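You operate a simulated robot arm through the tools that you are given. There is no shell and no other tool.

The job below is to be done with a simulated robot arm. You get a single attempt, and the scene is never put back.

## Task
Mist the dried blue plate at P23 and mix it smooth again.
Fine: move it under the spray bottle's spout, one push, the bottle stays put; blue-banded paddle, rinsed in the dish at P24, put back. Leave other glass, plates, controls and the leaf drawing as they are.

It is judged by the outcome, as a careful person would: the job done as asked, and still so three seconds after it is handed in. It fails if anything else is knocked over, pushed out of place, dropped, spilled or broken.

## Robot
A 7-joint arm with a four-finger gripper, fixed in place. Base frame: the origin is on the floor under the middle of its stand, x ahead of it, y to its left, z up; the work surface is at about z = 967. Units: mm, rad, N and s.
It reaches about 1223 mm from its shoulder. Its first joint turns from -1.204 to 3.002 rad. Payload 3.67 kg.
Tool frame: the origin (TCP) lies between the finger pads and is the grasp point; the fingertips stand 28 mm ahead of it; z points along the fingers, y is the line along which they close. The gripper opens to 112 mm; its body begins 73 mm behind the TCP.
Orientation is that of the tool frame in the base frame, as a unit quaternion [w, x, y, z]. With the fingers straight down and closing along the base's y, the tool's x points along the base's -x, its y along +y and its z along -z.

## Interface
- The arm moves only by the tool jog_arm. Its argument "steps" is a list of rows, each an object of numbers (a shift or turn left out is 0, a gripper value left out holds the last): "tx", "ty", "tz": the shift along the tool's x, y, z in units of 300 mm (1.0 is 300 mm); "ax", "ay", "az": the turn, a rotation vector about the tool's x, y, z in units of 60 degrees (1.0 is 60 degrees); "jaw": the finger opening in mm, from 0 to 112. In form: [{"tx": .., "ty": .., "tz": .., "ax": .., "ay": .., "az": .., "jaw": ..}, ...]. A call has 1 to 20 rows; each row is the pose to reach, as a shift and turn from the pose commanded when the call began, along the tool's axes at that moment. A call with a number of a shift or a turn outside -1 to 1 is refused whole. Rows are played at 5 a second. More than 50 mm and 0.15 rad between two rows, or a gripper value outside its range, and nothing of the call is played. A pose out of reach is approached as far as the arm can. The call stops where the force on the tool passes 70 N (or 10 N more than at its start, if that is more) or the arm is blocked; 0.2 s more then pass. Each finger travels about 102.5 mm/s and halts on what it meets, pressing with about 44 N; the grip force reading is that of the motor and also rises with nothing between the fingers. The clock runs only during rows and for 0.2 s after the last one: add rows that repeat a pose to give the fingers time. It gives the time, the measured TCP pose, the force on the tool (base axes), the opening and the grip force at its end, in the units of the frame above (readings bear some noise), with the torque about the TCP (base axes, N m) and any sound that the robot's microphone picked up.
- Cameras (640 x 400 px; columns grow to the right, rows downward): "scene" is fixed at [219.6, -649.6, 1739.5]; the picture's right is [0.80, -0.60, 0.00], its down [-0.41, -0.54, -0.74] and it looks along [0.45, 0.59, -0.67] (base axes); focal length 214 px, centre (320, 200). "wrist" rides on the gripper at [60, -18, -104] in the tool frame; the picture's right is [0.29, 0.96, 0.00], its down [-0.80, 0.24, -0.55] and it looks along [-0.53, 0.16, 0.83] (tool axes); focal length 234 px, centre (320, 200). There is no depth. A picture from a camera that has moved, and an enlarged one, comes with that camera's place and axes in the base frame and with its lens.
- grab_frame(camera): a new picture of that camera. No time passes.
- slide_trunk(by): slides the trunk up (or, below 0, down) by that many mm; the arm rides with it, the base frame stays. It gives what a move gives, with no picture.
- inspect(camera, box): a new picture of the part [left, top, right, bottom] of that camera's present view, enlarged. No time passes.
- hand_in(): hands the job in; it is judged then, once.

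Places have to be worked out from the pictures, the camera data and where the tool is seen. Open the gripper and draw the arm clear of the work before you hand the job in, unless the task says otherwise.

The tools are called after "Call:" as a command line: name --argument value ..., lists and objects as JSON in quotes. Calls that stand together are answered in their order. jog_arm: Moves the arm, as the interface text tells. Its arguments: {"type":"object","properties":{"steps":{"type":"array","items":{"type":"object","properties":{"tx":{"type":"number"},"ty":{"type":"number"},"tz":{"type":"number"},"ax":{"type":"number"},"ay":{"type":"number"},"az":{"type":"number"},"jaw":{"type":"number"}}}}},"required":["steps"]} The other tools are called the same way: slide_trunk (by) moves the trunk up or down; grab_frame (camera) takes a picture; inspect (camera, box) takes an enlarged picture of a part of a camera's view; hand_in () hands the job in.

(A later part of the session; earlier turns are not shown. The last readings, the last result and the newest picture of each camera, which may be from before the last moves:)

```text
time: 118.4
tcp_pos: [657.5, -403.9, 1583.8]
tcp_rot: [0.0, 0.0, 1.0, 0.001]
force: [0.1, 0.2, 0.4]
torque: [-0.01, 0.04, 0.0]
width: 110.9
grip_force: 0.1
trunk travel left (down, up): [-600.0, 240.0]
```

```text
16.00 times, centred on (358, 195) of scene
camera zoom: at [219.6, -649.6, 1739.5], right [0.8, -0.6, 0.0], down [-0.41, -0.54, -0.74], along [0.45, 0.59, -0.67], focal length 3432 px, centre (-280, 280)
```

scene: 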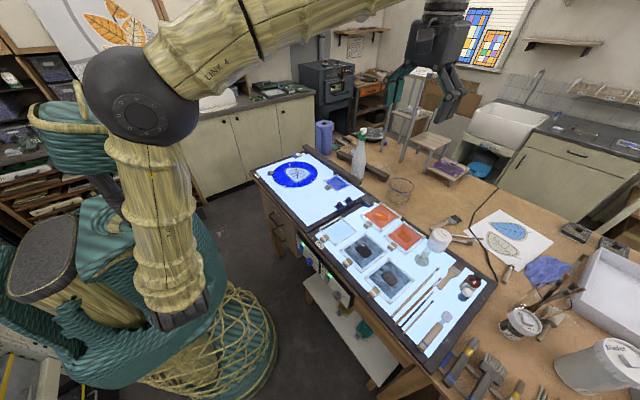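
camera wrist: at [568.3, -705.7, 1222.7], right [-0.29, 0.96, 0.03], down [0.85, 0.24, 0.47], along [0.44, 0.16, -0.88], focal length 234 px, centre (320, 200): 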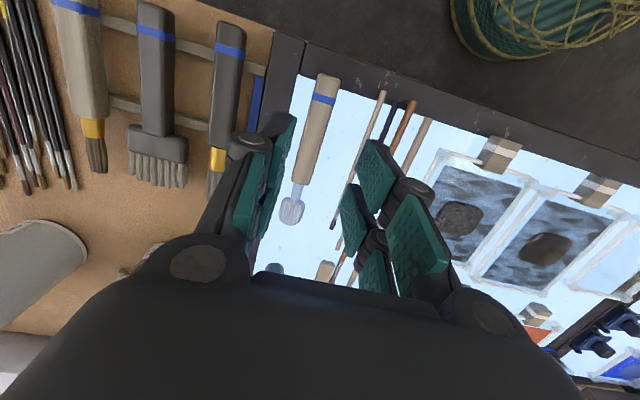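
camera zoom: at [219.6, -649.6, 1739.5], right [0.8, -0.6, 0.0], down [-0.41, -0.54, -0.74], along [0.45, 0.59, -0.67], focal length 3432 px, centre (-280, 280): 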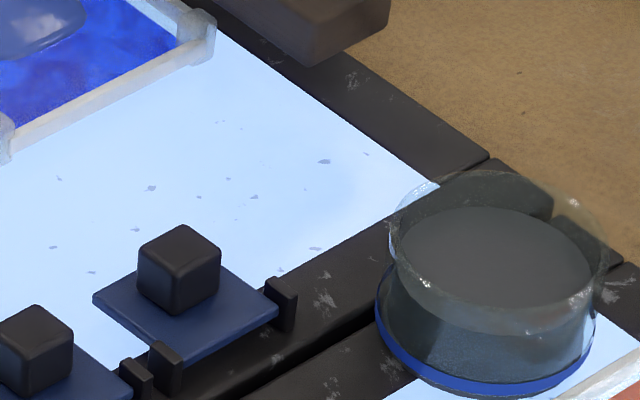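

The controls, dish, bottle and bar match the first pictures exactly, but the round leaf plate has shifted about 8 mm toward +y (with about 1.4° of turn): the blue plate's corner must have nudged it while I was turning. That needs putting right, so I bring the closed gripper around above its far (+y) side to ease it back.

Call:
jog_arm --steps '[{"ty": 0.118, "tz": 0.083, "jaw": 0}, {"ty": 0.236, "tz": 0.167, "jaw": 0}, {"ty": 0.354, "tz": 0.25}, {"ty": 0.472, "tz": 0.333}, {"ty": 0.59, "tz": 0.417}, {"ty": 0.707, "tz": 0.5}, {"ty": 0.825, "tz": 0.583}, {"ty": 0.943, "tz": 0.667}, {"ty": 0.943, "tz": 0.667}]'

Call:
jog_arm --steps '[{"tx": -0.01, "ty": 0.121, "tz": 0.077, "jaw": 0}, {"tx": -0.02, "ty": 0.242, "tz": 0.153}, {"tx": -0.03, "ty": 0.363, "tz": 0.23}, {"tx": -0.04, "ty": 0.484, "tz": 0.307}, {"tx": -0.05, "ty": 0.604, "tz": 0.383}, {"tx": -0.06, "ty": 0.725, "tz": 0.46}, {"tx": -0.07, "ty": 0.846, "tz": 0.537}, {"tx": -0.077, "ty": 0.967, "tz": 0.613}, {"tx": -0.077, "ty": 0.967, "tz": 0.613}]'

Call:
grab_frame --camera "wrist"

```text
time: 120.6
tcp_pos: [670.9, -157.9, 1376.6]
tcp_rot: [-0.015, 0.012, 0.998, 0.054]
force: [0.2, -0.2, -0.2]
torque: [-0.02, 0.01, -0.01]
width: 0.3
grip_force: 35.5
out of reach, approached as far as the arm can: row 8, 9
trunk travel left (down, up): [-600.0, 240.0]
stopped in row 9: the arm was blocked; the commanded pose is now the measured one
```

```text
time: 122.6
tcp_pos: [695.2, 148.2, 1227.5]
tcp_rot: [-0.012, 0.013, 0.998, 0.055]
force: [0.3, 0.2, -0.2]
torque: [-0.02, -0.01, -0.02]
width: 0.0
grip_force: 35.4
trunk travel left (down, up): [-600.0, 240.0]
```

```text
taken
camera wrist: at [638.9, 122.0, 1330.4], right [-0.26, 0.96, 0.11], down [0.82, 0.16, 0.56], along [0.51, 0.24, -0.82], focal length 234 px, centre (320, 200)
```

wrist: 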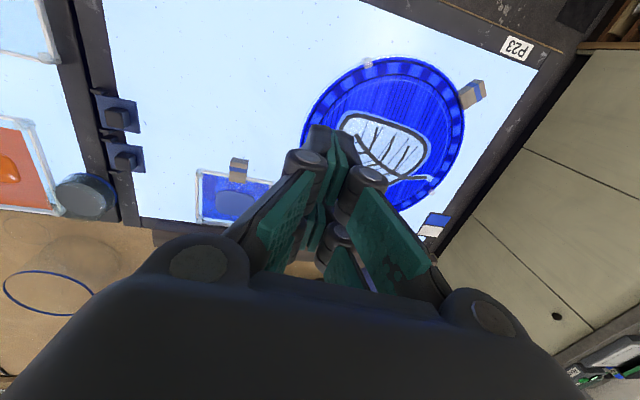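

A note says the arm was blocked at the end of the first move, and the tool is tilted about 6°. I look at the scene to see why before going on.

Call:
grab_frame --camera "scene"

Call:
inspect --camera "scene" --box '[0, 40, 320, 360]'

```text
taken
```

scene: 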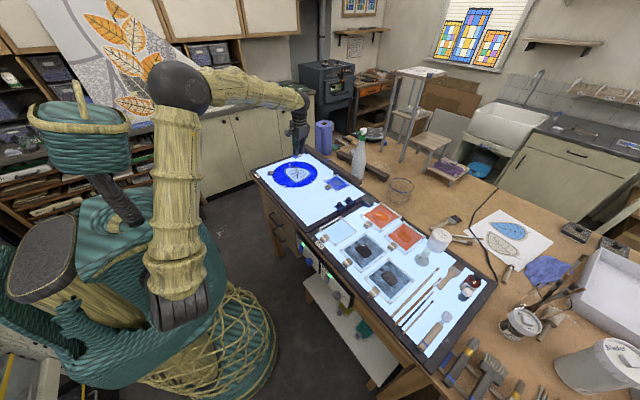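

```text
1.25 times, centred on (160, 200) of scene
camera zoom: at [219.6, -649.6, 1739.5], right [0.8, -0.6, 0.0], down [-0.41, -0.54, -0.74], along [0.45, 0.59, -0.67], focal length 268 px, centre (520, 200)
```

zoom: 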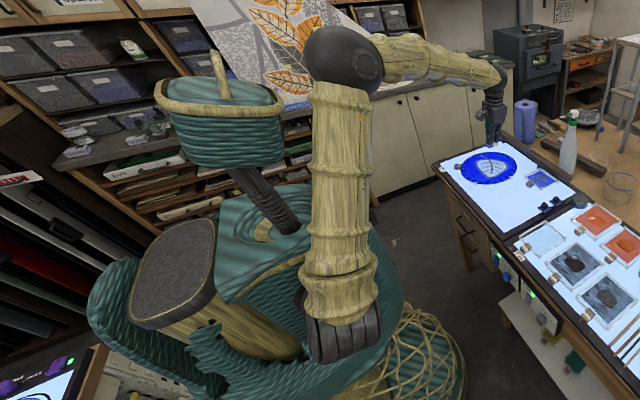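

The posture is fine; it was a joint limit while passing close in. I correct the small tilt first.

Call:
jog_arm --steps '[{"ax": 0.05, "ay": -0.01, "az": -0.012, "jaw": 0}, {"ax": 0.105, "ay": -0.0215, "az": -0.025}, {"ax": 0.105, "ay": -0.0215, "az": -0.025}]'

```text
time: 123.6
tcp_pos: [705.0, 131.6, 1241.5]
tcp_rot: [-0.003, 0.01, 1.0, 0.023]
force: [0.9, 0.6, -0.7]
torque: [0.03, 0.01, 0.0]
width: 0.0
grip_force: 36.1
trunk travel left (down, up): [-600.0, 240.0]
stopped in row 3: the arm was blocked; the commanded pose is now the measured one
```

Blocked again near a joint limit in this posture. I go back up toward the region that worked well at the start (about (745, 60, 1400)), straightening the tool there.

Call:
jog_arm --steps '[{"tx": -0.03, "ty": -0.06, "tz": -0.13, "jaw": 0}, {"tx": -0.06, "ty": -0.12, "tz": -0.27}, {"tx": -0.09, "ty": -0.18, "tz": -0.4, "ax": 0.02, "az": -0.01}, {"tx": -0.13, "ty": -0.237, "tz": -0.53, "ax": 0.044, "az": -0.019}, {"tx": -0.13, "ty": -0.237, "tz": -0.53, "ax": 0.044, "az": -0.019}]'

```text
time: 124.8
tcp_pos: [741.1, 54.0, 1394.1]
tcp_rot: [-0.003, -0.001, 1.0, -0.002]
force: [0.2, -0.3, 0.5]
torque: [-0.04, 0.02, 0.02]
width: 0.0
grip_force: 35.4
trunk travel left (down, up): [-600.0, 240.0]
```

Upright again at (741, 54, 1394). I lower the trunk 100 mm and move along a path farther from the body toward the far side of the leaf plate.

Call:
slide_trunk --by -100

Call:
jog_arm --steps '[{"tx": 0.01, "ty": 0.13, "tz": 0.06, "jaw": 0}, {"tx": 0.02, "ty": 0.26, "tz": 0.13}, {"tx": 0.03, "ty": 0.39, "tz": 0.2}, {"tx": 0.04, "ty": 0.52, "tz": 0.28}, {"tx": 0.053, "ty": 0.653, "tz": 0.37}, {"tx": 0.053, "ty": 0.653, "tz": 0.37}]'

```text
time: 126.2
tcp_pos: [741.8, 54.2, 1294.4]
tcp_rot: [-0.004, -0.001, 1.0, -0.002]
force: [-0.1, -0.6, 0.4]
torque: [-0.02, 0.0, -0.04]
width: 0.1
grip_force: 35.8
trunk travel left (down, up): [-500.0, 340.0]
```

```text
time: 127.8
tcp_pos: [744.1, 194.4, 1250.9]
tcp_rot: [0.009, 0.026, 0.998, 0.06]
force: [-0.2, -0.1, -0.3]
torque: [0.02, 0.04, 0.01]
width: 0.2
grip_force: 36.0
trunk travel left (down, up): [-500.0, 340.0]
stopped in row 6: the arm was blocked; the commanded pose is now the measured one
```

Blocked again at about y=194 with the same tilt. I check the arm's clearance to the robot's own basket and body.

Call:
inspect --camera "scene" --box '[20, 20, 320, 340]'

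Call:
grab_frame --camera "wrist"

```text
1.25 times, centred on (170, 180) of scene
camera zoom: at [219.6, -649.6, 1739.5], right [0.8, -0.6, 0.0], down [-0.41, -0.54, -0.74], along [0.45, 0.59, -0.67], focal length 268 px, centre (508, 225)
```

zoom: 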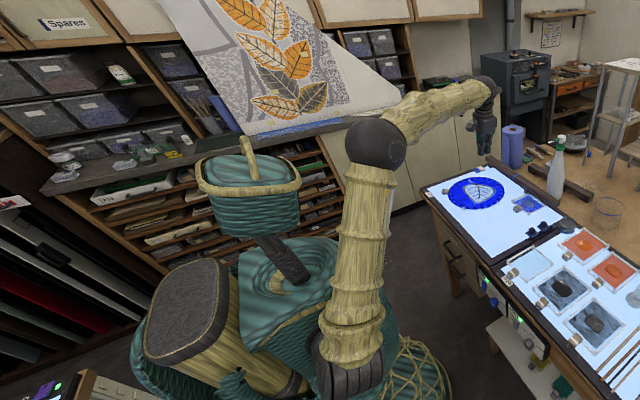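

```text
taken
camera wrist: at [681.9, 169.4, 1351.3], right [-0.24, 0.96, 0.11], down [0.8, 0.13, 0.59], along [0.55, 0.23, -0.8], focal length 234 px, centre (320, 200)
```

wrist: 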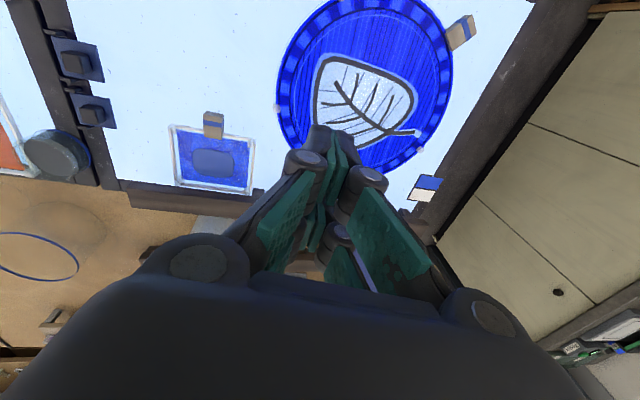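

No self-contact is visible; it's a joint-range issue with this yaw on the left side. The opposite yaw (+90°) was comfortable earlier, so I back off to y≈54, straighten, and turn that way.

Call:
jog_arm --steps '[{"ty": -0.12, "tz": -0.04, "jaw": 0}, {"ty": -0.24, "tz": -0.08, "ax": 0.03}, {"ty": -0.36, "tz": -0.12, "ax": 0.07, "ay": 0.01, "az": -0.02}, {"ty": -0.47, "tz": -0.15, "ax": 0.114, "ay": 0.02, "az": -0.05}, {"ty": -0.47, "tz": -0.15, "ax": 0.114, "ay": 0.02, "az": -0.05}]'

Call:
jog_arm --steps '[{"az": -0.12, "jaw": 0}, {"az": -0.24}, {"az": -0.36}, {"az": -0.48}, {"az": -0.6}, {"az": -0.72}, {"az": -0.84}, {"az": -0.96}, {"az": -0.96}]'

```text
time: 129.0
tcp_pos: [733.8, 54.5, 1275.1]
tcp_rot: [-0.003, -0.001, 1.0, -0.003]
force: [0.2, -0.5, -0.3]
torque: [-0.02, 0.0, 0.03]
width: 0.1
grip_force: 35.4
trunk travel left (down, up): [-500.0, 340.0]
```

```text
time: 131.0
tcp_pos: [735.2, 53.4, 1276.2]
tcp_rot: [-0.005, -0.484, 0.875, -0.002]
force: [0.0, 0.0, -0.4]
torque: [-0.02, 0.01, 0.0]
width: 0.0
grip_force: 35.4
trunk travel left (down, up): [-500.0, 340.0]
```

Yaw is now about +58° and exact. I try the move toward +y again with this yaw.

Call:
jog_arm --steps '[{"tx": -0.111, "ty": 0.07, "tz": 0.05, "jaw": 0}, {"tx": -0.222, "ty": 0.14, "tz": 0.1}, {"tx": -0.333, "ty": 0.21, "tz": 0.15}, {"tx": -0.445, "ty": 0.28, "tz": 0.2}, {"tx": -0.556, "ty": 0.349, "tz": 0.253}, {"tx": -0.556, "ty": 0.349, "tz": 0.253}]'

```text
time: 132.6
tcp_pos: [743.1, 227.8, 1229.2]
tcp_rot: [0.013, -0.473, 0.881, 0.013]
force: [-0.1, -0.5, -0.2]
torque: [0.06, 0.03, -0.02]
width: 0.0
grip_force: 35.7
trunk travel left (down, up): [-500.0, 340.0]
stopped in row 6: the arm was blocked; the commanded pose is now the measured one
```

The arm can't get beyond about y≈230 here (its swing to the left is limited), so pushing from the far side isn't possible. The leaf plate's near foot at about (778, 163) is within reach though, so I look at it closely to judge a gentle pinch-and-drag.

Call:
inspect --camera "scene" --box '[312, 174, 332, 190]'

Call:
grab_frame --camera "wrist"

Call:
inspect --camera "scene" --box '[285, 178, 305, 194]'

```text
16.00 times, centred on (322, 182) of scene
camera zoom: at [219.6, -649.6, 1739.5], right [0.8, -0.6, 0.0], down [-0.41, -0.54, -0.74], along [0.45, 0.59, -0.67], focal length 3432 px, centre (288, 488)
```

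zoom: 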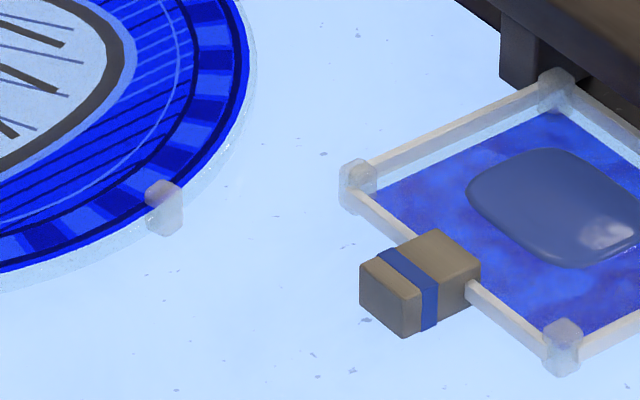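

```text
taken
camera wrist: at [724.7, 166.7, 1330.2], right [-0.96, 0.29, 0.0], down [0.23, 0.78, 0.59], along [0.17, 0.56, -0.81], focal length 234 px, centre (320, 200)
```

wrist: 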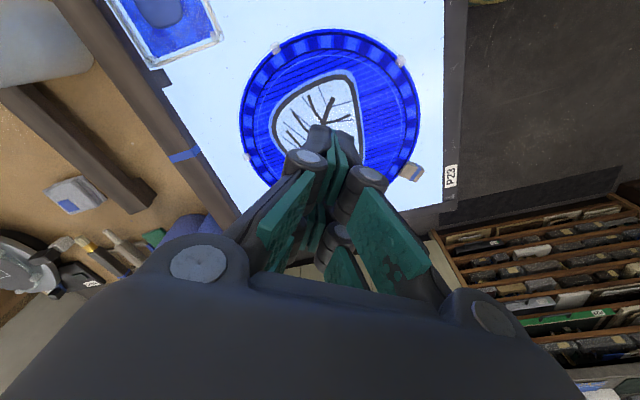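

```text
16.00 times, centred on (295, 186) of scene
camera zoom: at [219.6, -649.6, 1739.5], right [0.8, -0.6, 0.0], down [-0.41, -0.54, -0.74], along [0.45, 0.59, -0.67], focal length 3432 px, centre (720, 424)
```

zoom: 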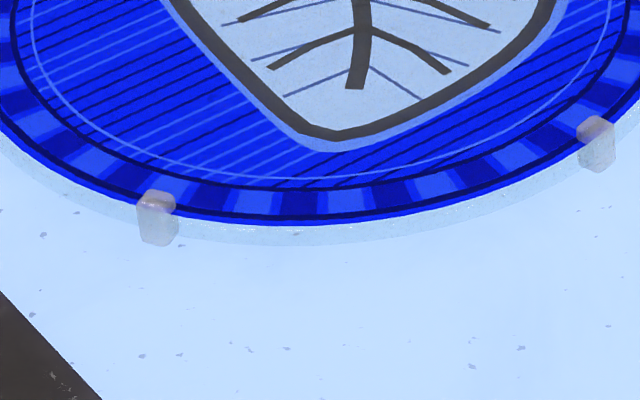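

The foot sticks out about 8 mm past the disc's edge and is about 13 mm wide, so I can pinch it from outside without touching the drawing. I move to the near side of it and turn the tool so the fingers straddle it.

Call:
jog_arm --steps '[{"tx": 0.05, "ty": -0.044, "tz": 0.02, "ay": 0.01, "az": -0.12, "jaw": 0}, {"tx": 0.1, "ty": -0.088, "tz": 0.05, "ay": 0.02, "az": -0.24}, {"tx": 0.15, "ty": -0.132, "tz": 0.1, "ay": 0.034, "az": -0.36}, {"tx": 0.2, "ty": -0.176, "tz": 0.16, "ay": 0.034, "ax": 0.01, "az": -0.48}, {"tx": 0.25, "ty": -0.22, "tz": 0.21, "ay": 0.034, "ax": 0.01, "az": -0.6}, {"tx": 0.296, "ty": -0.264, "tz": 0.263, "ay": 0.034, "ax": 0.01, "az": -0.725}, {"tx": 0.296, "ty": -0.264, "tz": 0.263, "ay": 0.034, "ax": 0.01, "az": -0.725, "jaw": 0}]'

Call:
grab_frame --camera "wrist"

```text
time: 134.2
tcp_pos: [759.9, 115.8, 1143.0]
tcp_rot: [-0.002, 0.768, -0.64, 0.007]
force: [0.4, 1.1, 0.1]
torque: [0.0, 0.0, 0.0]
width: 0.0
grip_force: 35.7
trunk travel left (down, up): [-500.0, 340.0]
```

```text
taken
camera wrist: at [788.0, 64.2, 1248.0], right [-0.89, -0.46, -0.01], down [-0.39, 0.74, 0.55], along [-0.24, 0.49, -0.84], focal length 234 px, centre (320, 200)
```

wrist: 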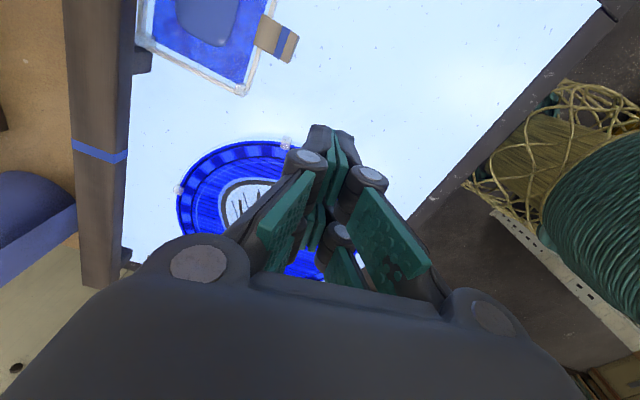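

The tool is upright at yaw 100°, and the foot is visible just left of the fingertips. I zoom in to place it precisely.

Call:
inspect --camera "wrist" --box '[250, 115, 330, 165]'

```text
8.00 times, centred on (290, 140) of wrist
camera zoom: at [788.0, 64.2, 1248.0], right [-0.89, -0.46, -0.01], down [-0.39, 0.74, 0.55], along [-0.24, 0.49, -0.84], focal length 1873 px, centre (560, 680)
```

zoom: 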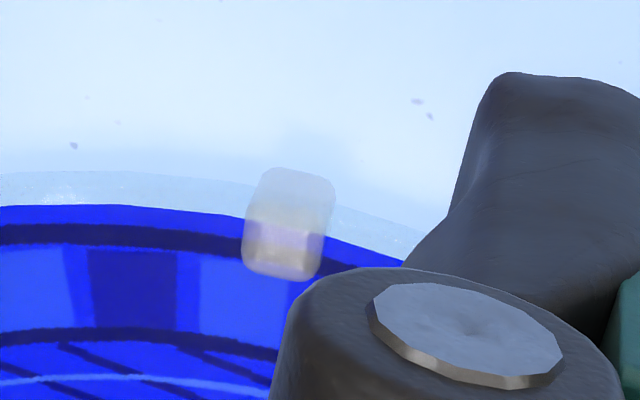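

The foot protrudes only about 4 mm outward but rises about 6 mm above the drawing's surface, so drawing the plate back by its foot, radially, would restore its centre without turning it. This needs a lower trunk and a different yaw for a safe posture, so I first rise and turn back.

Call:
jog_arm --steps '[{"tx": 0.028, "ty": 0.005, "tz": -0.095, "az": 0.11, "jaw": 30}, {"tx": 0.056, "ty": 0.01, "tz": -0.19, "az": 0.22}, {"tx": 0.083, "ty": 0.015, "tz": -0.286, "az": 0.33}, {"tx": 0.11, "ty": 0.02, "tz": -0.38, "az": 0.44}, {"tx": 0.139, "ty": 0.025, "tz": -0.476, "az": 0.55}, {"tx": 0.167, "ty": 0.03, "tz": -0.57, "az": 0.66}, {"tx": 0.195, "ty": 0.035, "tz": -0.667, "az": 0.77}, {"tx": 0.222, "ty": 0.04, "tz": -0.76, "az": 0.88}, {"tx": 0.25, "ty": 0.044, "tz": -0.857, "az": 1.0}, {"tx": 0.25, "ty": 0.044, "tz": -0.857, "az": 1.0}]'

Call:
slide_trunk --by -300

```text
time: 136.4
tcp_pos: [758.1, 43.5, 1399.6]
tcp_rot: [0.005, -0.343, 0.939, -0.005]
force: [0.0, -0.6, -0.4]
torque: [0.02, 0.06, -0.03]
width: 30.1
grip_force: 0.0
trunk travel left (down, up): [-500.0, 340.0]
```

```text
time: 139.4
tcp_pos: [758.5, 41.8, 1098.5]
tcp_rot: [0.005, -0.345, 0.939, -0.005]
force: [0.3, 0.1, 0.3]
torque: [0.0, 0.04, 0.03]
width: 30.1
grip_force: 0.0
trunk travel left (down, up): [-200.0, 640.0]
```

Trunk is at the low setting and the tool is at yaw 40°, upright. I turn to yaw 10° and approach to y≈110, still 100 mm above the glass, checking for tilt.

Call:
jog_arm --steps '[{"tx": -0.035, "ty": 0.03, "az": 0.1, "jaw": 34}, {"tx": -0.07, "ty": 0.06, "az": 0.2}, {"tx": -0.105, "ty": 0.089, "az": 0.3}, {"tx": -0.14, "ty": 0.118, "az": 0.4}, {"tx": -0.176, "ty": 0.148, "az": 0.5}, {"tx": -0.176, "ty": 0.148, "az": 0.5}]'

Call:
grab_frame --camera "wrist"

```text
time: 140.8
tcp_pos: [770.0, 108.6, 1100.3]
tcp_rot: [0.007, -0.088, 0.996, -0.001]
force: [0.1, -0.4, 0.1]
torque: [-0.01, -0.01, 0.01]
width: 33.9
grip_force: 0.1
trunk travel left (down, up): [-200.0, 640.0]
```

```text
taken
camera wrist: at [712.5, 82.2, 1204.5], right [-0.45, 0.89, -0.01], down [0.73, 0.38, 0.56], along [0.51, 0.25, -0.83], focal length 234 px, centre (320, 200)
```

wrist: 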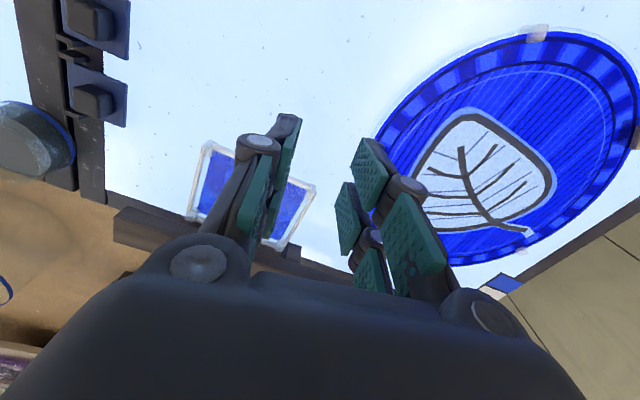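

Upright and exact there. I move on over the foot at about (781, 168), 60 mm higher than contact, and check again.

Call:
jog_arm --steps '[{"tx": -0.02, "ty": 0.05, "tz": 0.03, "jaw": 34}, {"tx": -0.04, "ty": 0.1, "tz": 0.06}, {"tx": -0.06, "ty": 0.15, "tz": 0.1}, {"tx": -0.071, "ty": 0.191, "tz": 0.133}, {"tx": -0.071, "ty": 0.191, "tz": 0.133}]'

Call:
grab_frame --camera "wrist"

Call:
inspect --camera "wrist" --box '[250, 90, 410, 210]'

Call:
inspect --camera "scene" --box '[300, 160, 345, 200]'

```text
time: 142.2
tcp_pos: [791.2, 122.7, 1089.6]
tcp_rot: [0.014, -0.072, 0.997, 0.028]
force: [0.4, -1.3, 0.0]
torque: [0.06, 0.04, 0.0]
width: 34.2
grip_force: 0.1
trunk travel left (down, up): [-200.0, 640.0]
stopped in row 5: the arm was blocked; the commanded pose is now the measured one
```

```text
taken
camera wrist: at [731.2, 92.6, 1190.5], right [-0.42, 0.91, 0.04], down [0.74, 0.32, 0.59], along [0.52, 0.28, -0.8], focal length 234 px, centre (320, 200)
```

wrist: 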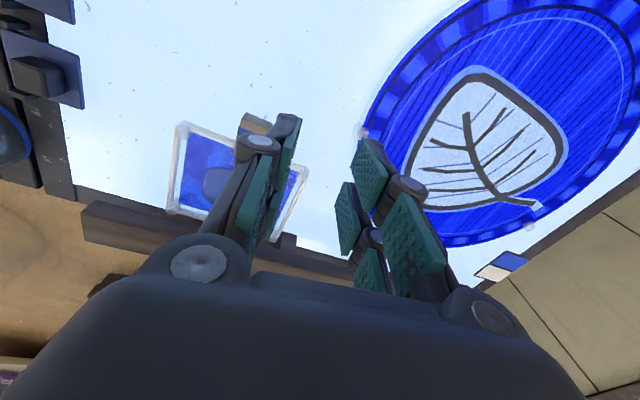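

```text
3.33 times, centred on (330, 150) of wrist
camera zoom: at [731.2, 92.6, 1190.5], right [-0.42, 0.91, 0.04], down [0.74, 0.32, 0.59], along [0.52, 0.28, -0.8], focal length 781 px, centre (287, 367)
```

zoom: 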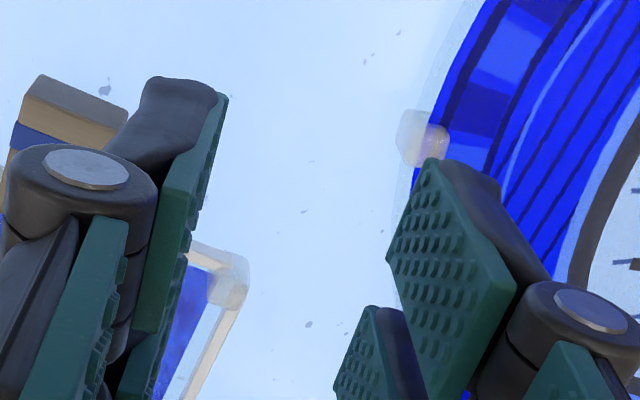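

```text
10.00 times, centred on (322, 180) of scene
camera zoom: at [219.6, -649.6, 1739.5], right [0.8, -0.6, 0.0], down [-0.41, -0.54, -0.74], along [0.45, 0.59, -0.67], focal length 2145 px, centre (295, 400)
```

zoom: 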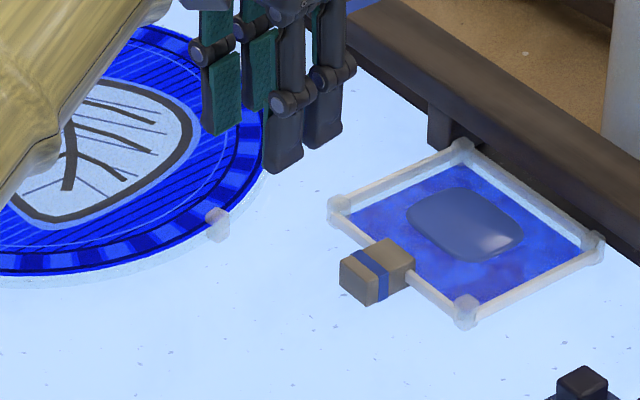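

The arm blocks again just short of the foot at this yaw; yaw +100° did allow this area, so I back off, straighten, raise the trunk, and come in that way instead, pinching the top of the foot from both sides.

Call:
jog_arm --steps '[{"tx": 0.03, "ty": -0.06, "tz": -0.03, "jaw": 34}, {"tx": 0.07, "ty": -0.12, "tz": -0.06, "ax": 0.02, "ay": 0.01}, {"tx": 0.1, "ty": -0.18, "tz": -0.06, "ax": 0.05, "ay": 0.03}, {"tx": 0.137, "ty": -0.226, "tz": -0.06, "ax": 0.0514, "ay": 0.0306}, {"tx": 0.137, "ty": -0.226, "tz": -0.06, "ax": 0.0514, "ay": 0.0306}]'

Call:
slide_trunk --by 300

```text
time: 143.4
tcp_pos: [758.6, 54.6, 1100.1]
tcp_rot: [-0.001, -0.074, 0.997, -0.003]
force: [0.2, -0.3, 0.3]
torque: [0.04, -0.05, 0.02]
width: 34.0
grip_force: 0.0
trunk travel left (down, up): [-200.0, 640.0]
```

```text
time: 146.4
tcp_pos: [758.0, 55.5, 1401.3]
tcp_rot: [0.0, -0.074, 0.997, -0.003]
force: [-0.6, -0.4, -0.1]
torque: [0.0, 0.0, 0.02]
width: 33.8
grip_force: 0.0
trunk travel left (down, up): [-500.0, 340.0]
```

Straight again. I turn to yaw 100° while coming down to about (773, 100, 1150).

Call:
jog_arm --steps '[{"az": -0.12, "tz": 0.054, "jaw": 34}, {"az": -0.24, "tz": 0.108}, {"az": -0.36, "tz": 0.162}, {"az": -0.48, "tz": 0.216}, {"az": -0.6, "tz": 0.27}, {"az": -0.72, "tz": 0.325}, {"az": -0.84, "tz": 0.38}, {"az": -0.95, "tz": 0.433}, {"az": -0.95, "tz": 0.433}]'

Call:
jog_arm --steps '[{"tx": -0.031, "ty": 0.003, "tz": 0.08, "az": -0.115, "jaw": 34}, {"tx": -0.063, "ty": 0.007, "tz": 0.16, "az": -0.23}, {"tx": -0.094, "ty": 0.01, "tz": 0.24, "az": -0.345}, {"tx": -0.126, "ty": 0.014, "tz": 0.32, "az": -0.46}, {"tx": -0.157, "ty": 0.017, "tz": 0.4, "az": -0.575}, {"tx": -0.157, "ty": 0.017, "tz": 0.4, "az": -0.575}]'

Call:
grab_frame --camera "wrist"

Call:
inspect --camera "wrist" --box '[240, 90, 400, 210]'

```text
time: 148.4
tcp_pos: [757.5, 53.2, 1269.9]
tcp_rot: [-0.001, -0.54, 0.841, -0.003]
force: [0.1, -0.4, -0.2]
torque: [-0.04, 0.02, 0.0]
width: 34.1
grip_force: 0.0
trunk travel left (down, up): [-500.0, 340.0]
```

```text
time: 149.8
tcp_pos: [774.2, 99.0, 1150.2]
tcp_rot: [0.001, 0.766, -0.642, 0.002]
force: [-0.6, -0.6, 0.3]
torque: [-0.01, -0.04, -0.02]
width: 34.4
grip_force: 0.0
trunk travel left (down, up): [-500.0, 340.0]
```

```text
taken
camera wrist: at [800.6, 45.6, 1254.9], right [-0.89, -0.45, 0.0], down [-0.38, 0.75, 0.55], along [-0.25, 0.49, -0.84], focal length 234 px, centre (320, 200)
```

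wrist: 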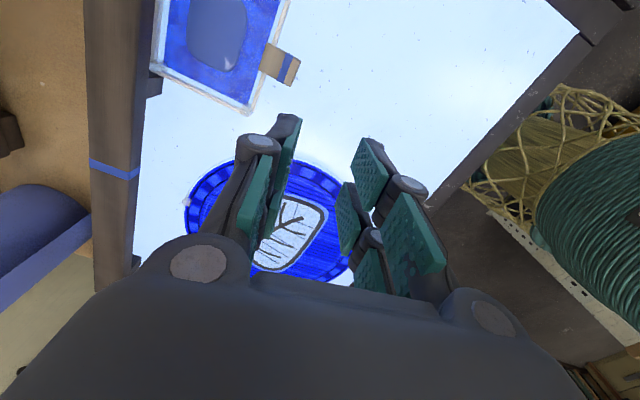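

```text
3.33 times, centred on (320, 150) of wrist
camera zoom: at [800.6, 45.6, 1254.9], right [-0.89, -0.45, 0.0], down [-0.38, 0.75, 0.55], along [-0.25, 0.49, -0.84], focal length 781 px, centre (320, 367)
```

zoom: 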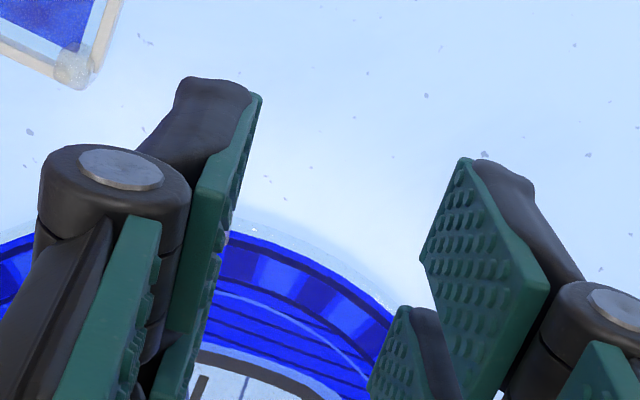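

Upright and exact at yaw 100°. I move above the foot so the inner finger pair straddles it, still 55 mm above, and check for any tilt.

Call:
jog_arm --steps '[{"tx": -0.033, "ty": -0.014, "tz": 0.06, "jaw": 34}, {"tx": -0.066, "ty": -0.027, "tz": 0.12}, {"tx": -0.1, "ty": -0.041, "tz": 0.18}, {"tx": -0.132, "ty": -0.054, "tz": 0.24}, {"tx": -0.165, "ty": -0.068, "tz": 0.3}, {"tx": -0.165, "ty": -0.068, "tz": 0.3}]'

Call:
inspect --camera "wrist" --box '[240, 90, 400, 210]'

Call:
inspect --camera "scene" --box '[300, 160, 345, 200]'

```text
time: 151.2
tcp_pos: [785.2, 150.7, 1059.6]
tcp_rot: [0.002, 0.766, -0.643, 0.003]
force: [0.6, 0.6, 0.0]
torque: [0.02, 0.02, -0.04]
width: 34.2
grip_force: 0.0
trunk travel left (down, up): [-500.0, 340.0]
```

```text
3.33 times, centred on (320, 150) of wrist
camera zoom: at [813.2, 96.9, 1164.8], right [-0.89, -0.45, 0.0], down [-0.37, 0.75, 0.55], along [-0.25, 0.49, -0.84], focal length 781 px, centre (320, 367)
```

zoom: 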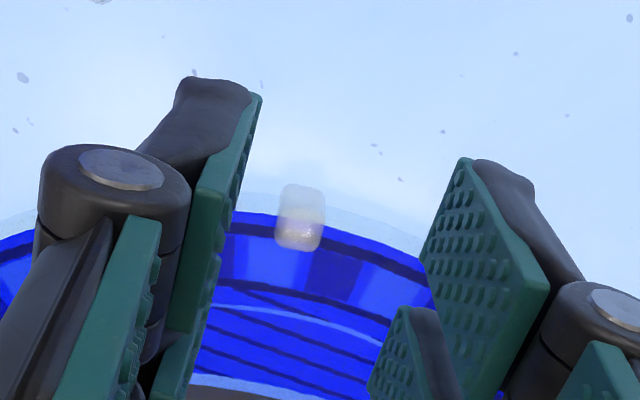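

```text
10.00 times, centred on (322, 180) of scene
camera zoom: at [219.6, -649.6, 1739.5], right [0.8, -0.6, 0.0], down [-0.41, -0.54, -0.74], along [0.45, 0.59, -0.67], focal length 2145 px, centre (295, 400)
```

zoom: 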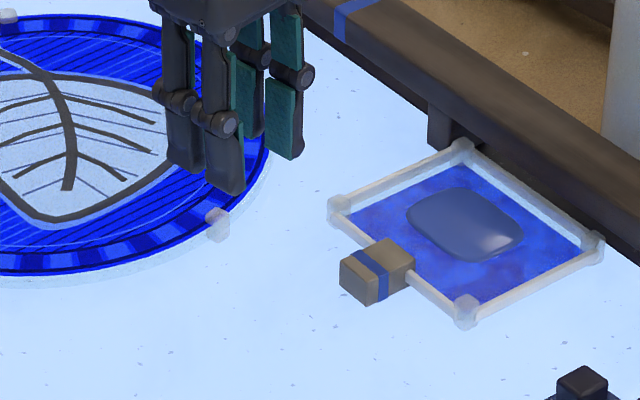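

Upright, and the foot sits squarely between the inner fingertips. I descend 52 mm so the open tips come level with the top of the foot, well above the drawing.

Call:
jog_arm --steps '[{"tz": 0.06, "jaw": 34}, {"tz": 0.11}, {"tz": 0.15}, {"tz": 0.173}, {"tz": 0.173}]'

Call:
inspect --camera "wrist" --box '[240, 90, 400, 210]'

Call:
inspect --camera "scene" --box '[305, 170, 330, 190]'

```text
time: 152.4
tcp_pos: [784.7, 149.1, 1008.3]
tcp_rot: [0.002, 0.765, -0.644, 0.001]
force: [0.7, 0.5, -0.4]
torque: [0.01, -0.03, -0.01]
width: 33.9
grip_force: 0.1
trunk travel left (down, up): [-500.0, 340.0]
```

```text
3.33 times, centred on (320, 150) of wrist
camera zoom: at [813.5, 96.2, 1113.5], right [-0.89, -0.45, 0.0], down [-0.37, 0.75, 0.55], along [-0.25, 0.49, -0.84], focal length 781 px, centre (320, 367)
```

zoom: 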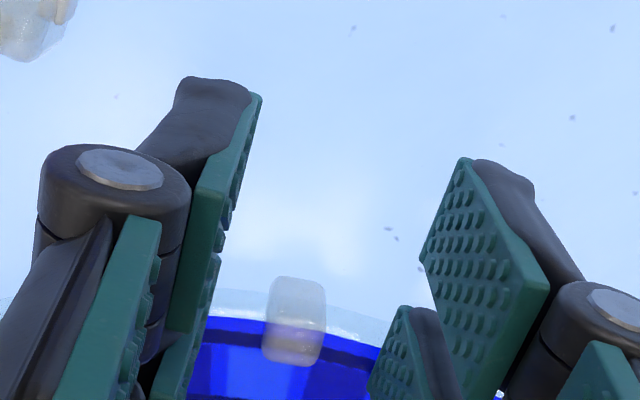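

```text
16.00 times, centred on (318, 180) of scene
camera zoom: at [219.6, -649.6, 1739.5], right [0.8, -0.6, 0.0], down [-0.41, -0.54, -0.74], along [0.45, 0.59, -0.67], focal length 3432 px, centre (360, 520)
```

zoom: 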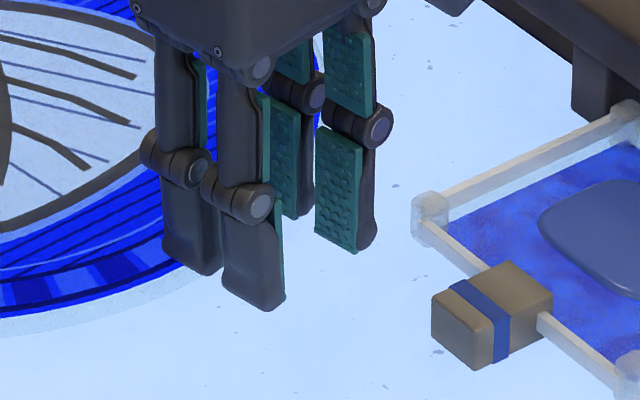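

Tips (open) are at about z≈984 and the foot top at about 982. I lower 3.5 mm, then close gently on the foot.

Call:
jog_arm --steps '[{"tz": 0.006, "jaw": 34}, {"tz": 0.0117, "jaw": 28}, {"tz": 0.0117, "jaw": 22}, {"tz": 0.0117, "jaw": 18}, {"tz": 0.0117, "jaw": 14}, {"tz": 0.0117, "jaw": 11}, {"tz": 0.0117, "jaw": 11}]'

Call:
inspect --camera "wrist" --box '[240, 90, 400, 210]'

```text
time: 154.0
tcp_pos: [784.6, 149.3, 1008.1]
tcp_rot: [0.0, 0.765, -0.644, 0.003]
force: [10.2, 4.2, 21.2]
torque: [0.61, -0.1, 0.2]
width: 14.9
grip_force: 43.7
trunk travel left (down, up): [-500.0, 340.0]
```

```text
3.33 times, centred on (320, 150) of wrist
camera zoom: at [813.0, 96.1, 1111.8], right [-0.89, -0.45, 0.0], down [-0.38, 0.75, 0.55], along [-0.25, 0.49, -0.84], focal length 781 px, centre (320, 367)
```

zoom: 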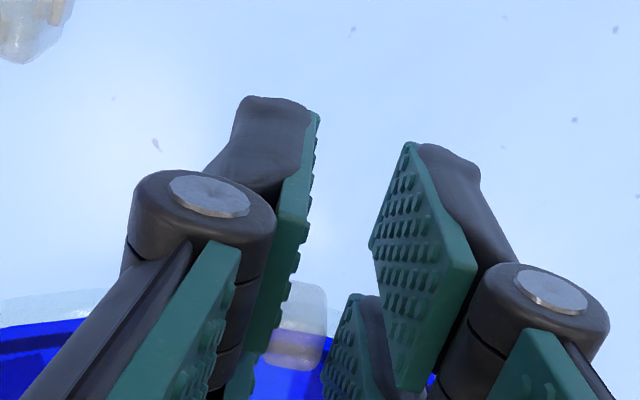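

The foot is pinched (14.9 mm), but the inner tips bear on the disc with 21 N. I raise the command 3 mm right away to take the load off, keeping the pinch.

Call:
jog_arm --steps '[{"tz": -0.006, "jaw": 11}, {"tz": -0.011, "jaw": 11}, {"tz": -0.011, "jaw": 11}]'

```text
time: 154.8
tcp_pos: [783.3, 149.7, 1007.4]
tcp_rot: [0.003, 0.765, -0.644, 0.002]
force: [0.1, -1.6, 3.4]
torque: [0.26, 0.02, 0.54]
width: 14.3
grip_force: 44.6
trunk travel left (down, up): [-500.0, 340.0]
```

Now only 3.4 N remains and the foot is still held. I draw it slowly outward by about 9.6 mm with a 1.5° counter-turn, which should undo the shift.

Call:
jog_arm --steps '[{"tx": 0.006, "ty": -0.002, "az": -0.005, "jaw": 11}, {"tx": 0.012, "ty": -0.004, "az": -0.01}, {"tx": 0.018, "ty": -0.006, "az": -0.015}, {"tx": 0.025, "ty": -0.008, "az": -0.02}, {"tx": 0.032, "ty": -0.0106, "az": -0.025}, {"tx": 0.032, "ty": -0.0106, "az": -0.025}]'

Call:
inspect --camera "scene" --box '[270, 140, 330, 190]'

```text
time: 156.2
tcp_pos: [789.8, 140.9, 1007.5]
tcp_rot: [0.001, 0.774, -0.633, 0.002]
force: [-0.1, 0.5, 0.2]
torque: [-0.26, -0.15, 0.23]
width: 13.9
grip_force: 44.0
trunk travel left (down, up): [-500.0, 340.0]
```

```text
8.00 times, centred on (300, 165) of scene
camera zoom: at [219.6, -649.6, 1739.5], right [0.8, -0.6, 0.0], down [-0.41, -0.54, -0.74], along [0.45, 0.59, -0.67], focal length 1716 px, centre (480, 480)
```

zoom: 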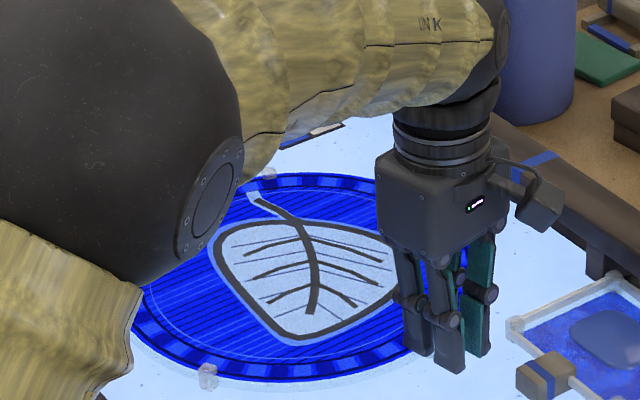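

The plate moved with the grip. Part of it is hidden by the arm, so I zoom in on the visible feet and stem before deciding on any fine correction.

Call:
inspect --camera "scene" --box '[288, 156, 318, 176]'

Call:
inspect --camera "scene" --box '[285, 178, 305, 194]'

```text
16.00 times, centred on (303, 166) of scene
camera zoom: at [219.6, -649.6, 1739.5], right [0.8, -0.6, 0.0], down [-0.41, -0.54, -0.74], along [0.45, 0.59, -0.67], focal length 3432 px, centre (592, 744)
```

zoom: 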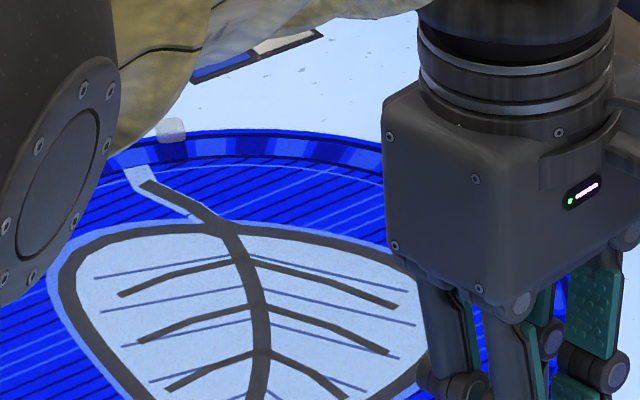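

```text
16.00 times, centred on (295, 186) of scene
camera zoom: at [219.6, -649.6, 1739.5], right [0.8, -0.6, 0.0], down [-0.41, -0.54, -0.74], along [0.45, 0.59, -0.67], focal length 3432 px, centre (720, 424)
```

zoom: 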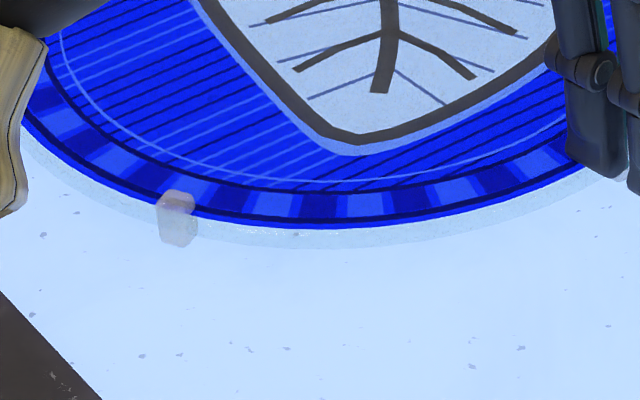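

Measuring against the first picture: the y-shift is nearly gone, but the pinch squared the foot to the fingers and turned the plate about 4° clockwise (centre about 7 mm to +x). Since the pinch holds it firmly, I turn it back 4.1° about the foot with a small offset.

Call:
jog_arm --steps '[{"tx": -0.0026, "ty": -0.0032, "az": -0.0137, "jaw": 11}, {"tx": -0.0052, "ty": -0.0064, "az": -0.0273}, {"tx": -0.0079, "ty": -0.0095, "az": -0.041}, {"tx": -0.0105, "ty": -0.0127, "az": -0.0547}, {"tx": -0.0131, "ty": -0.0159, "az": -0.0683}, {"tx": -0.0131, "ty": -0.0159, "az": -0.0683}]'

Call:
inspect --camera "scene" --box '[270, 140, 330, 190]'

Call:
inspect --camera "scene" --box '[288, 156, 318, 176]'

Call:
inspect --camera "scene" --box '[285, 178, 305, 194]'

```text
time: 157.6
tcp_pos: [792.9, 145.5, 1006.2]
tcp_rot: [0.002, 0.796, -0.605, 0.002]
force: [0.2, 0.6, -0.5]
torque: [-0.24, -0.07, 0.05]
width: 13.7
grip_force: 43.9
trunk travel left (down, up): [-500.0, 340.0]
```

```text
8.00 times, centred on (300, 165) of scene
camera zoom: at [219.6, -649.6, 1739.5], right [0.8, -0.6, 0.0], down [-0.41, -0.54, -0.74], along [0.45, 0.59, -0.67], focal length 1716 px, centre (480, 480)
```

zoom: 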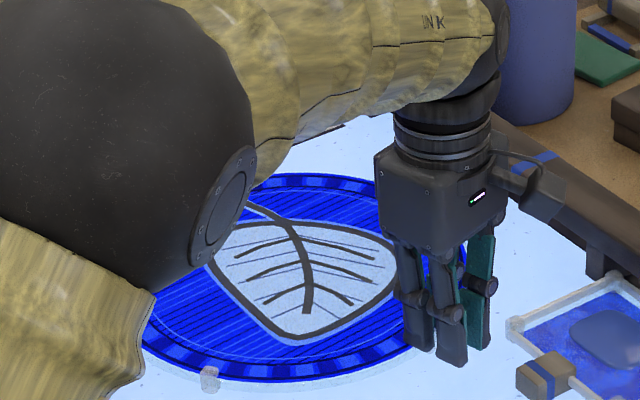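

```text
16.00 times, centred on (303, 166) of scene
camera zoom: at [219.6, -649.6, 1739.5], right [0.8, -0.6, 0.0], down [-0.41, -0.54, -0.74], along [0.45, 0.59, -0.67], focal length 3432 px, centre (592, 744)
```

zoom: 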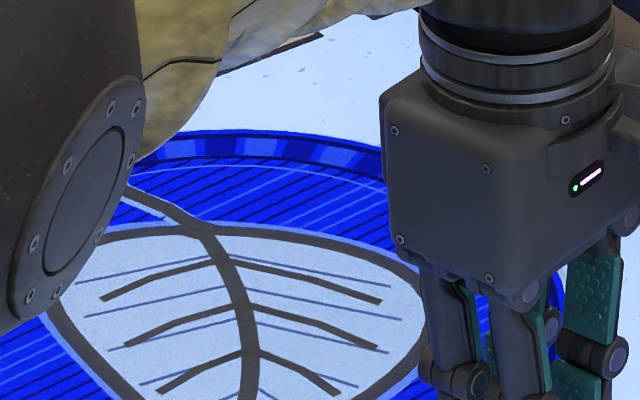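

```text
16.00 times, centred on (295, 186) of scene
camera zoom: at [219.6, -649.6, 1739.5], right [0.8, -0.6, 0.0], down [-0.41, -0.54, -0.74], along [0.45, 0.59, -0.67], focal length 3432 px, centre (720, 424)
```

zoom: 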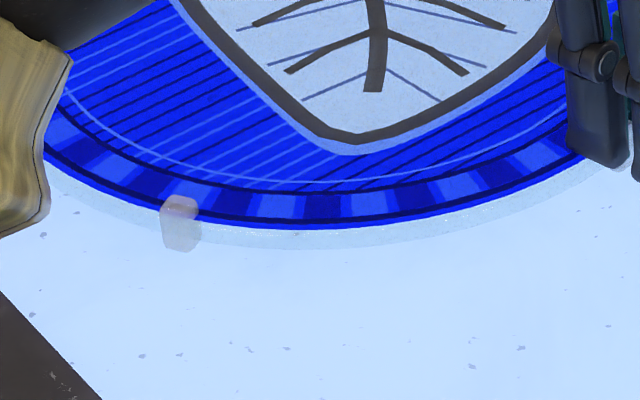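

The stem end and the left foot now coincide with the first picture to within 1–3 px. I release the foot gently, rise straight up, and draw away to see the whole plate.

Call:
jog_arm --steps '[{"jaw": 16}, {"jaw": 20}, {"jaw": 26}, {"jaw": 32}, {"jaw": 34}, {"tz": -0.02, "jaw": 34}, {"tz": -0.08}, {"tz": -0.18}, {"tz": -0.3}, {"tz": -0.42}]'

Call:
jog_arm --steps '[{"tx": 0.13, "tz": -0.06, "jaw": 34}, {"tx": 0.27, "tz": -0.12}, {"tx": 0.4, "tz": -0.18}, {"tx": 0.54, "tz": -0.24}, {"tx": 0.68, "tz": -0.3}, {"tx": 0.82, "tz": -0.36}, {"tx": 0.95, "tz": -0.42}, {"tx": 0.95, "tz": -0.42}]'

Call:
inspect --camera "scene" --box '[270, 140, 330, 190]'

```text
time: 159.8
tcp_pos: [792.1, 144.5, 1133.0]
tcp_rot: [0.001, 0.796, -0.605, 0.002]
force: [-0.5, 0.5, 0.3]
torque: [0.02, -0.03, 0.0]
width: 33.9
grip_force: 0.1
trunk travel left (down, up): [-500.0, 340.0]
```

```text
time: 161.6
tcp_pos: [867.5, -126.1, 1261.8]
tcp_rot: [0.002, 0.796, -0.605, 0.002]
force: [-0.8, 0.9, -0.2]
torque: [-0.01, 0.0, 0.0]
width: 34.1
grip_force: 0.1
trunk travel left (down, up): [-500.0, 340.0]
```

```text
8.00 times, centred on (300, 165) of scene
camera zoom: at [219.6, -649.6, 1739.5], right [0.8, -0.6, 0.0], down [-0.41, -0.54, -0.74], along [0.45, 0.59, -0.67], focal length 1716 px, centre (480, 480)
```

zoom: 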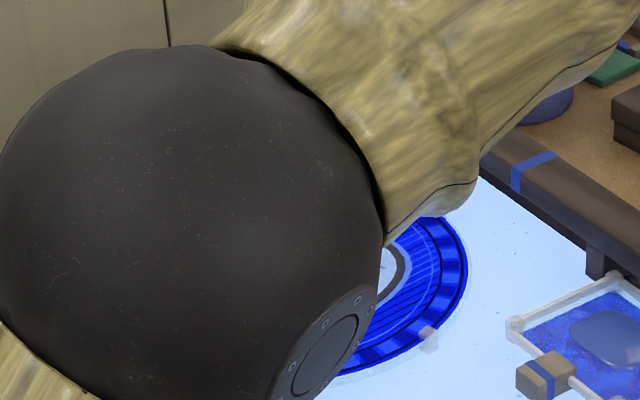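

The elbow hides the plate from here (its near foot now reads (430, 340) against (430, 342) at the start). I go back toward the starting pose for an unobstructed view.

Call:
slide_trunk --by 100

Call:
jog_arm --steps '[{"az": 0.11, "tz": -0.04, "jaw": 34}, {"az": 0.22, "tz": -0.08}, {"az": 0.33, "tz": -0.12}, {"az": 0.44, "tz": -0.16}, {"az": 0.55, "tz": -0.2}, {"az": 0.66, "tz": -0.24}, {"az": 0.77, "tz": -0.28}, {"az": 0.88, "tz": -0.32}, {"az": 0.96, "tz": -0.36}, {"az": 0.96, "tz": -0.36}]'

Call:
jog_arm --steps '[{"az": 0.1, "tz": -0.05, "jaw": 34}, {"az": 0.2, "tz": -0.1}, {"az": 0.3, "tz": -0.15}, {"az": 0.4, "tz": -0.2}, {"az": 0.5, "tz": -0.25}, {"az": 0.6, "tz": -0.3}, {"az": 0.7, "tz": -0.35}, {"az": 0.79, "tz": -0.38}, {"az": 0.79, "tz": -0.38}]'

Call:
grab_frame --camera "scene"

Call:
inspect --camera "scene" --box '[270, 140, 330, 190]'

```text
time: 162.9
tcp_pos: [867.2, -126.6, 1360.2]
tcp_rot: [0.001, 0.796, -0.606, 0.002]
force: [-0.2, -0.5, -1.3]
torque: [-0.01, 0.05, 0.03]
width: 34.1
grip_force: 0.1
trunk travel left (down, up): [-600.0, 240.0]
```

```text
time: 165.1
tcp_pos: [868.2, -127.8, 1468.8]
tcp_rot: [0.0, -0.406, 0.914, -0.002]
force: [0.3, -0.9, 0.6]
torque: [0.0, -0.02, -0.04]
width: 34.2
grip_force: 0.0
trunk travel left (down, up): [-600.0, 240.0]
```

```text
time: 167.1
tcp_pos: [849.7, -127.4, 1521.0]
tcp_rot: [-0.004, -0.049, 0.999, 0.005]
force: [0.2, 0.3, 0.0]
torque: [0.01, 0.01, 0.0]
width: 33.9
grip_force: 0.0
out of reach, approached as far as the arm can: row 4, 5, 6, 7, 8, 9
trunk travel left (down, up): [-600.0, 240.0]
```

```text
taken
```

scene: 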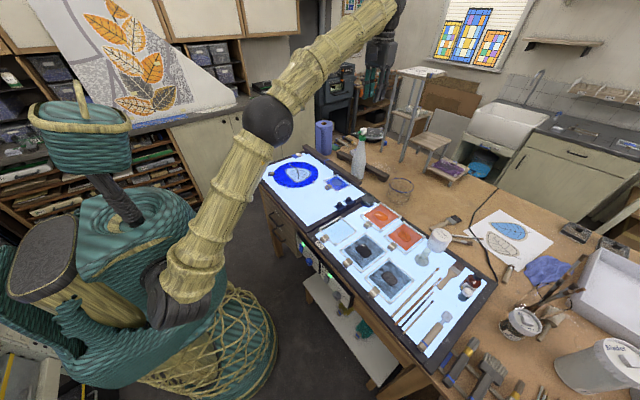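

```text
8.00 times, centred on (300, 165) of scene
camera zoom: at [219.6, -649.6, 1739.5], right [0.8, -0.6, 0.0], down [-0.41, -0.54, -0.74], along [0.45, 0.59, -0.67], focal length 1716 px, centre (480, 480)
```

zoom: 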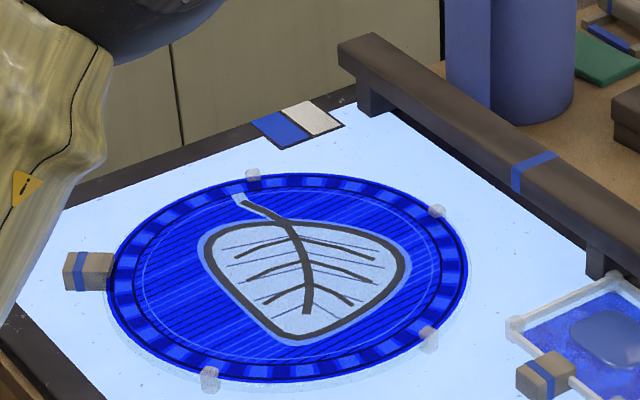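

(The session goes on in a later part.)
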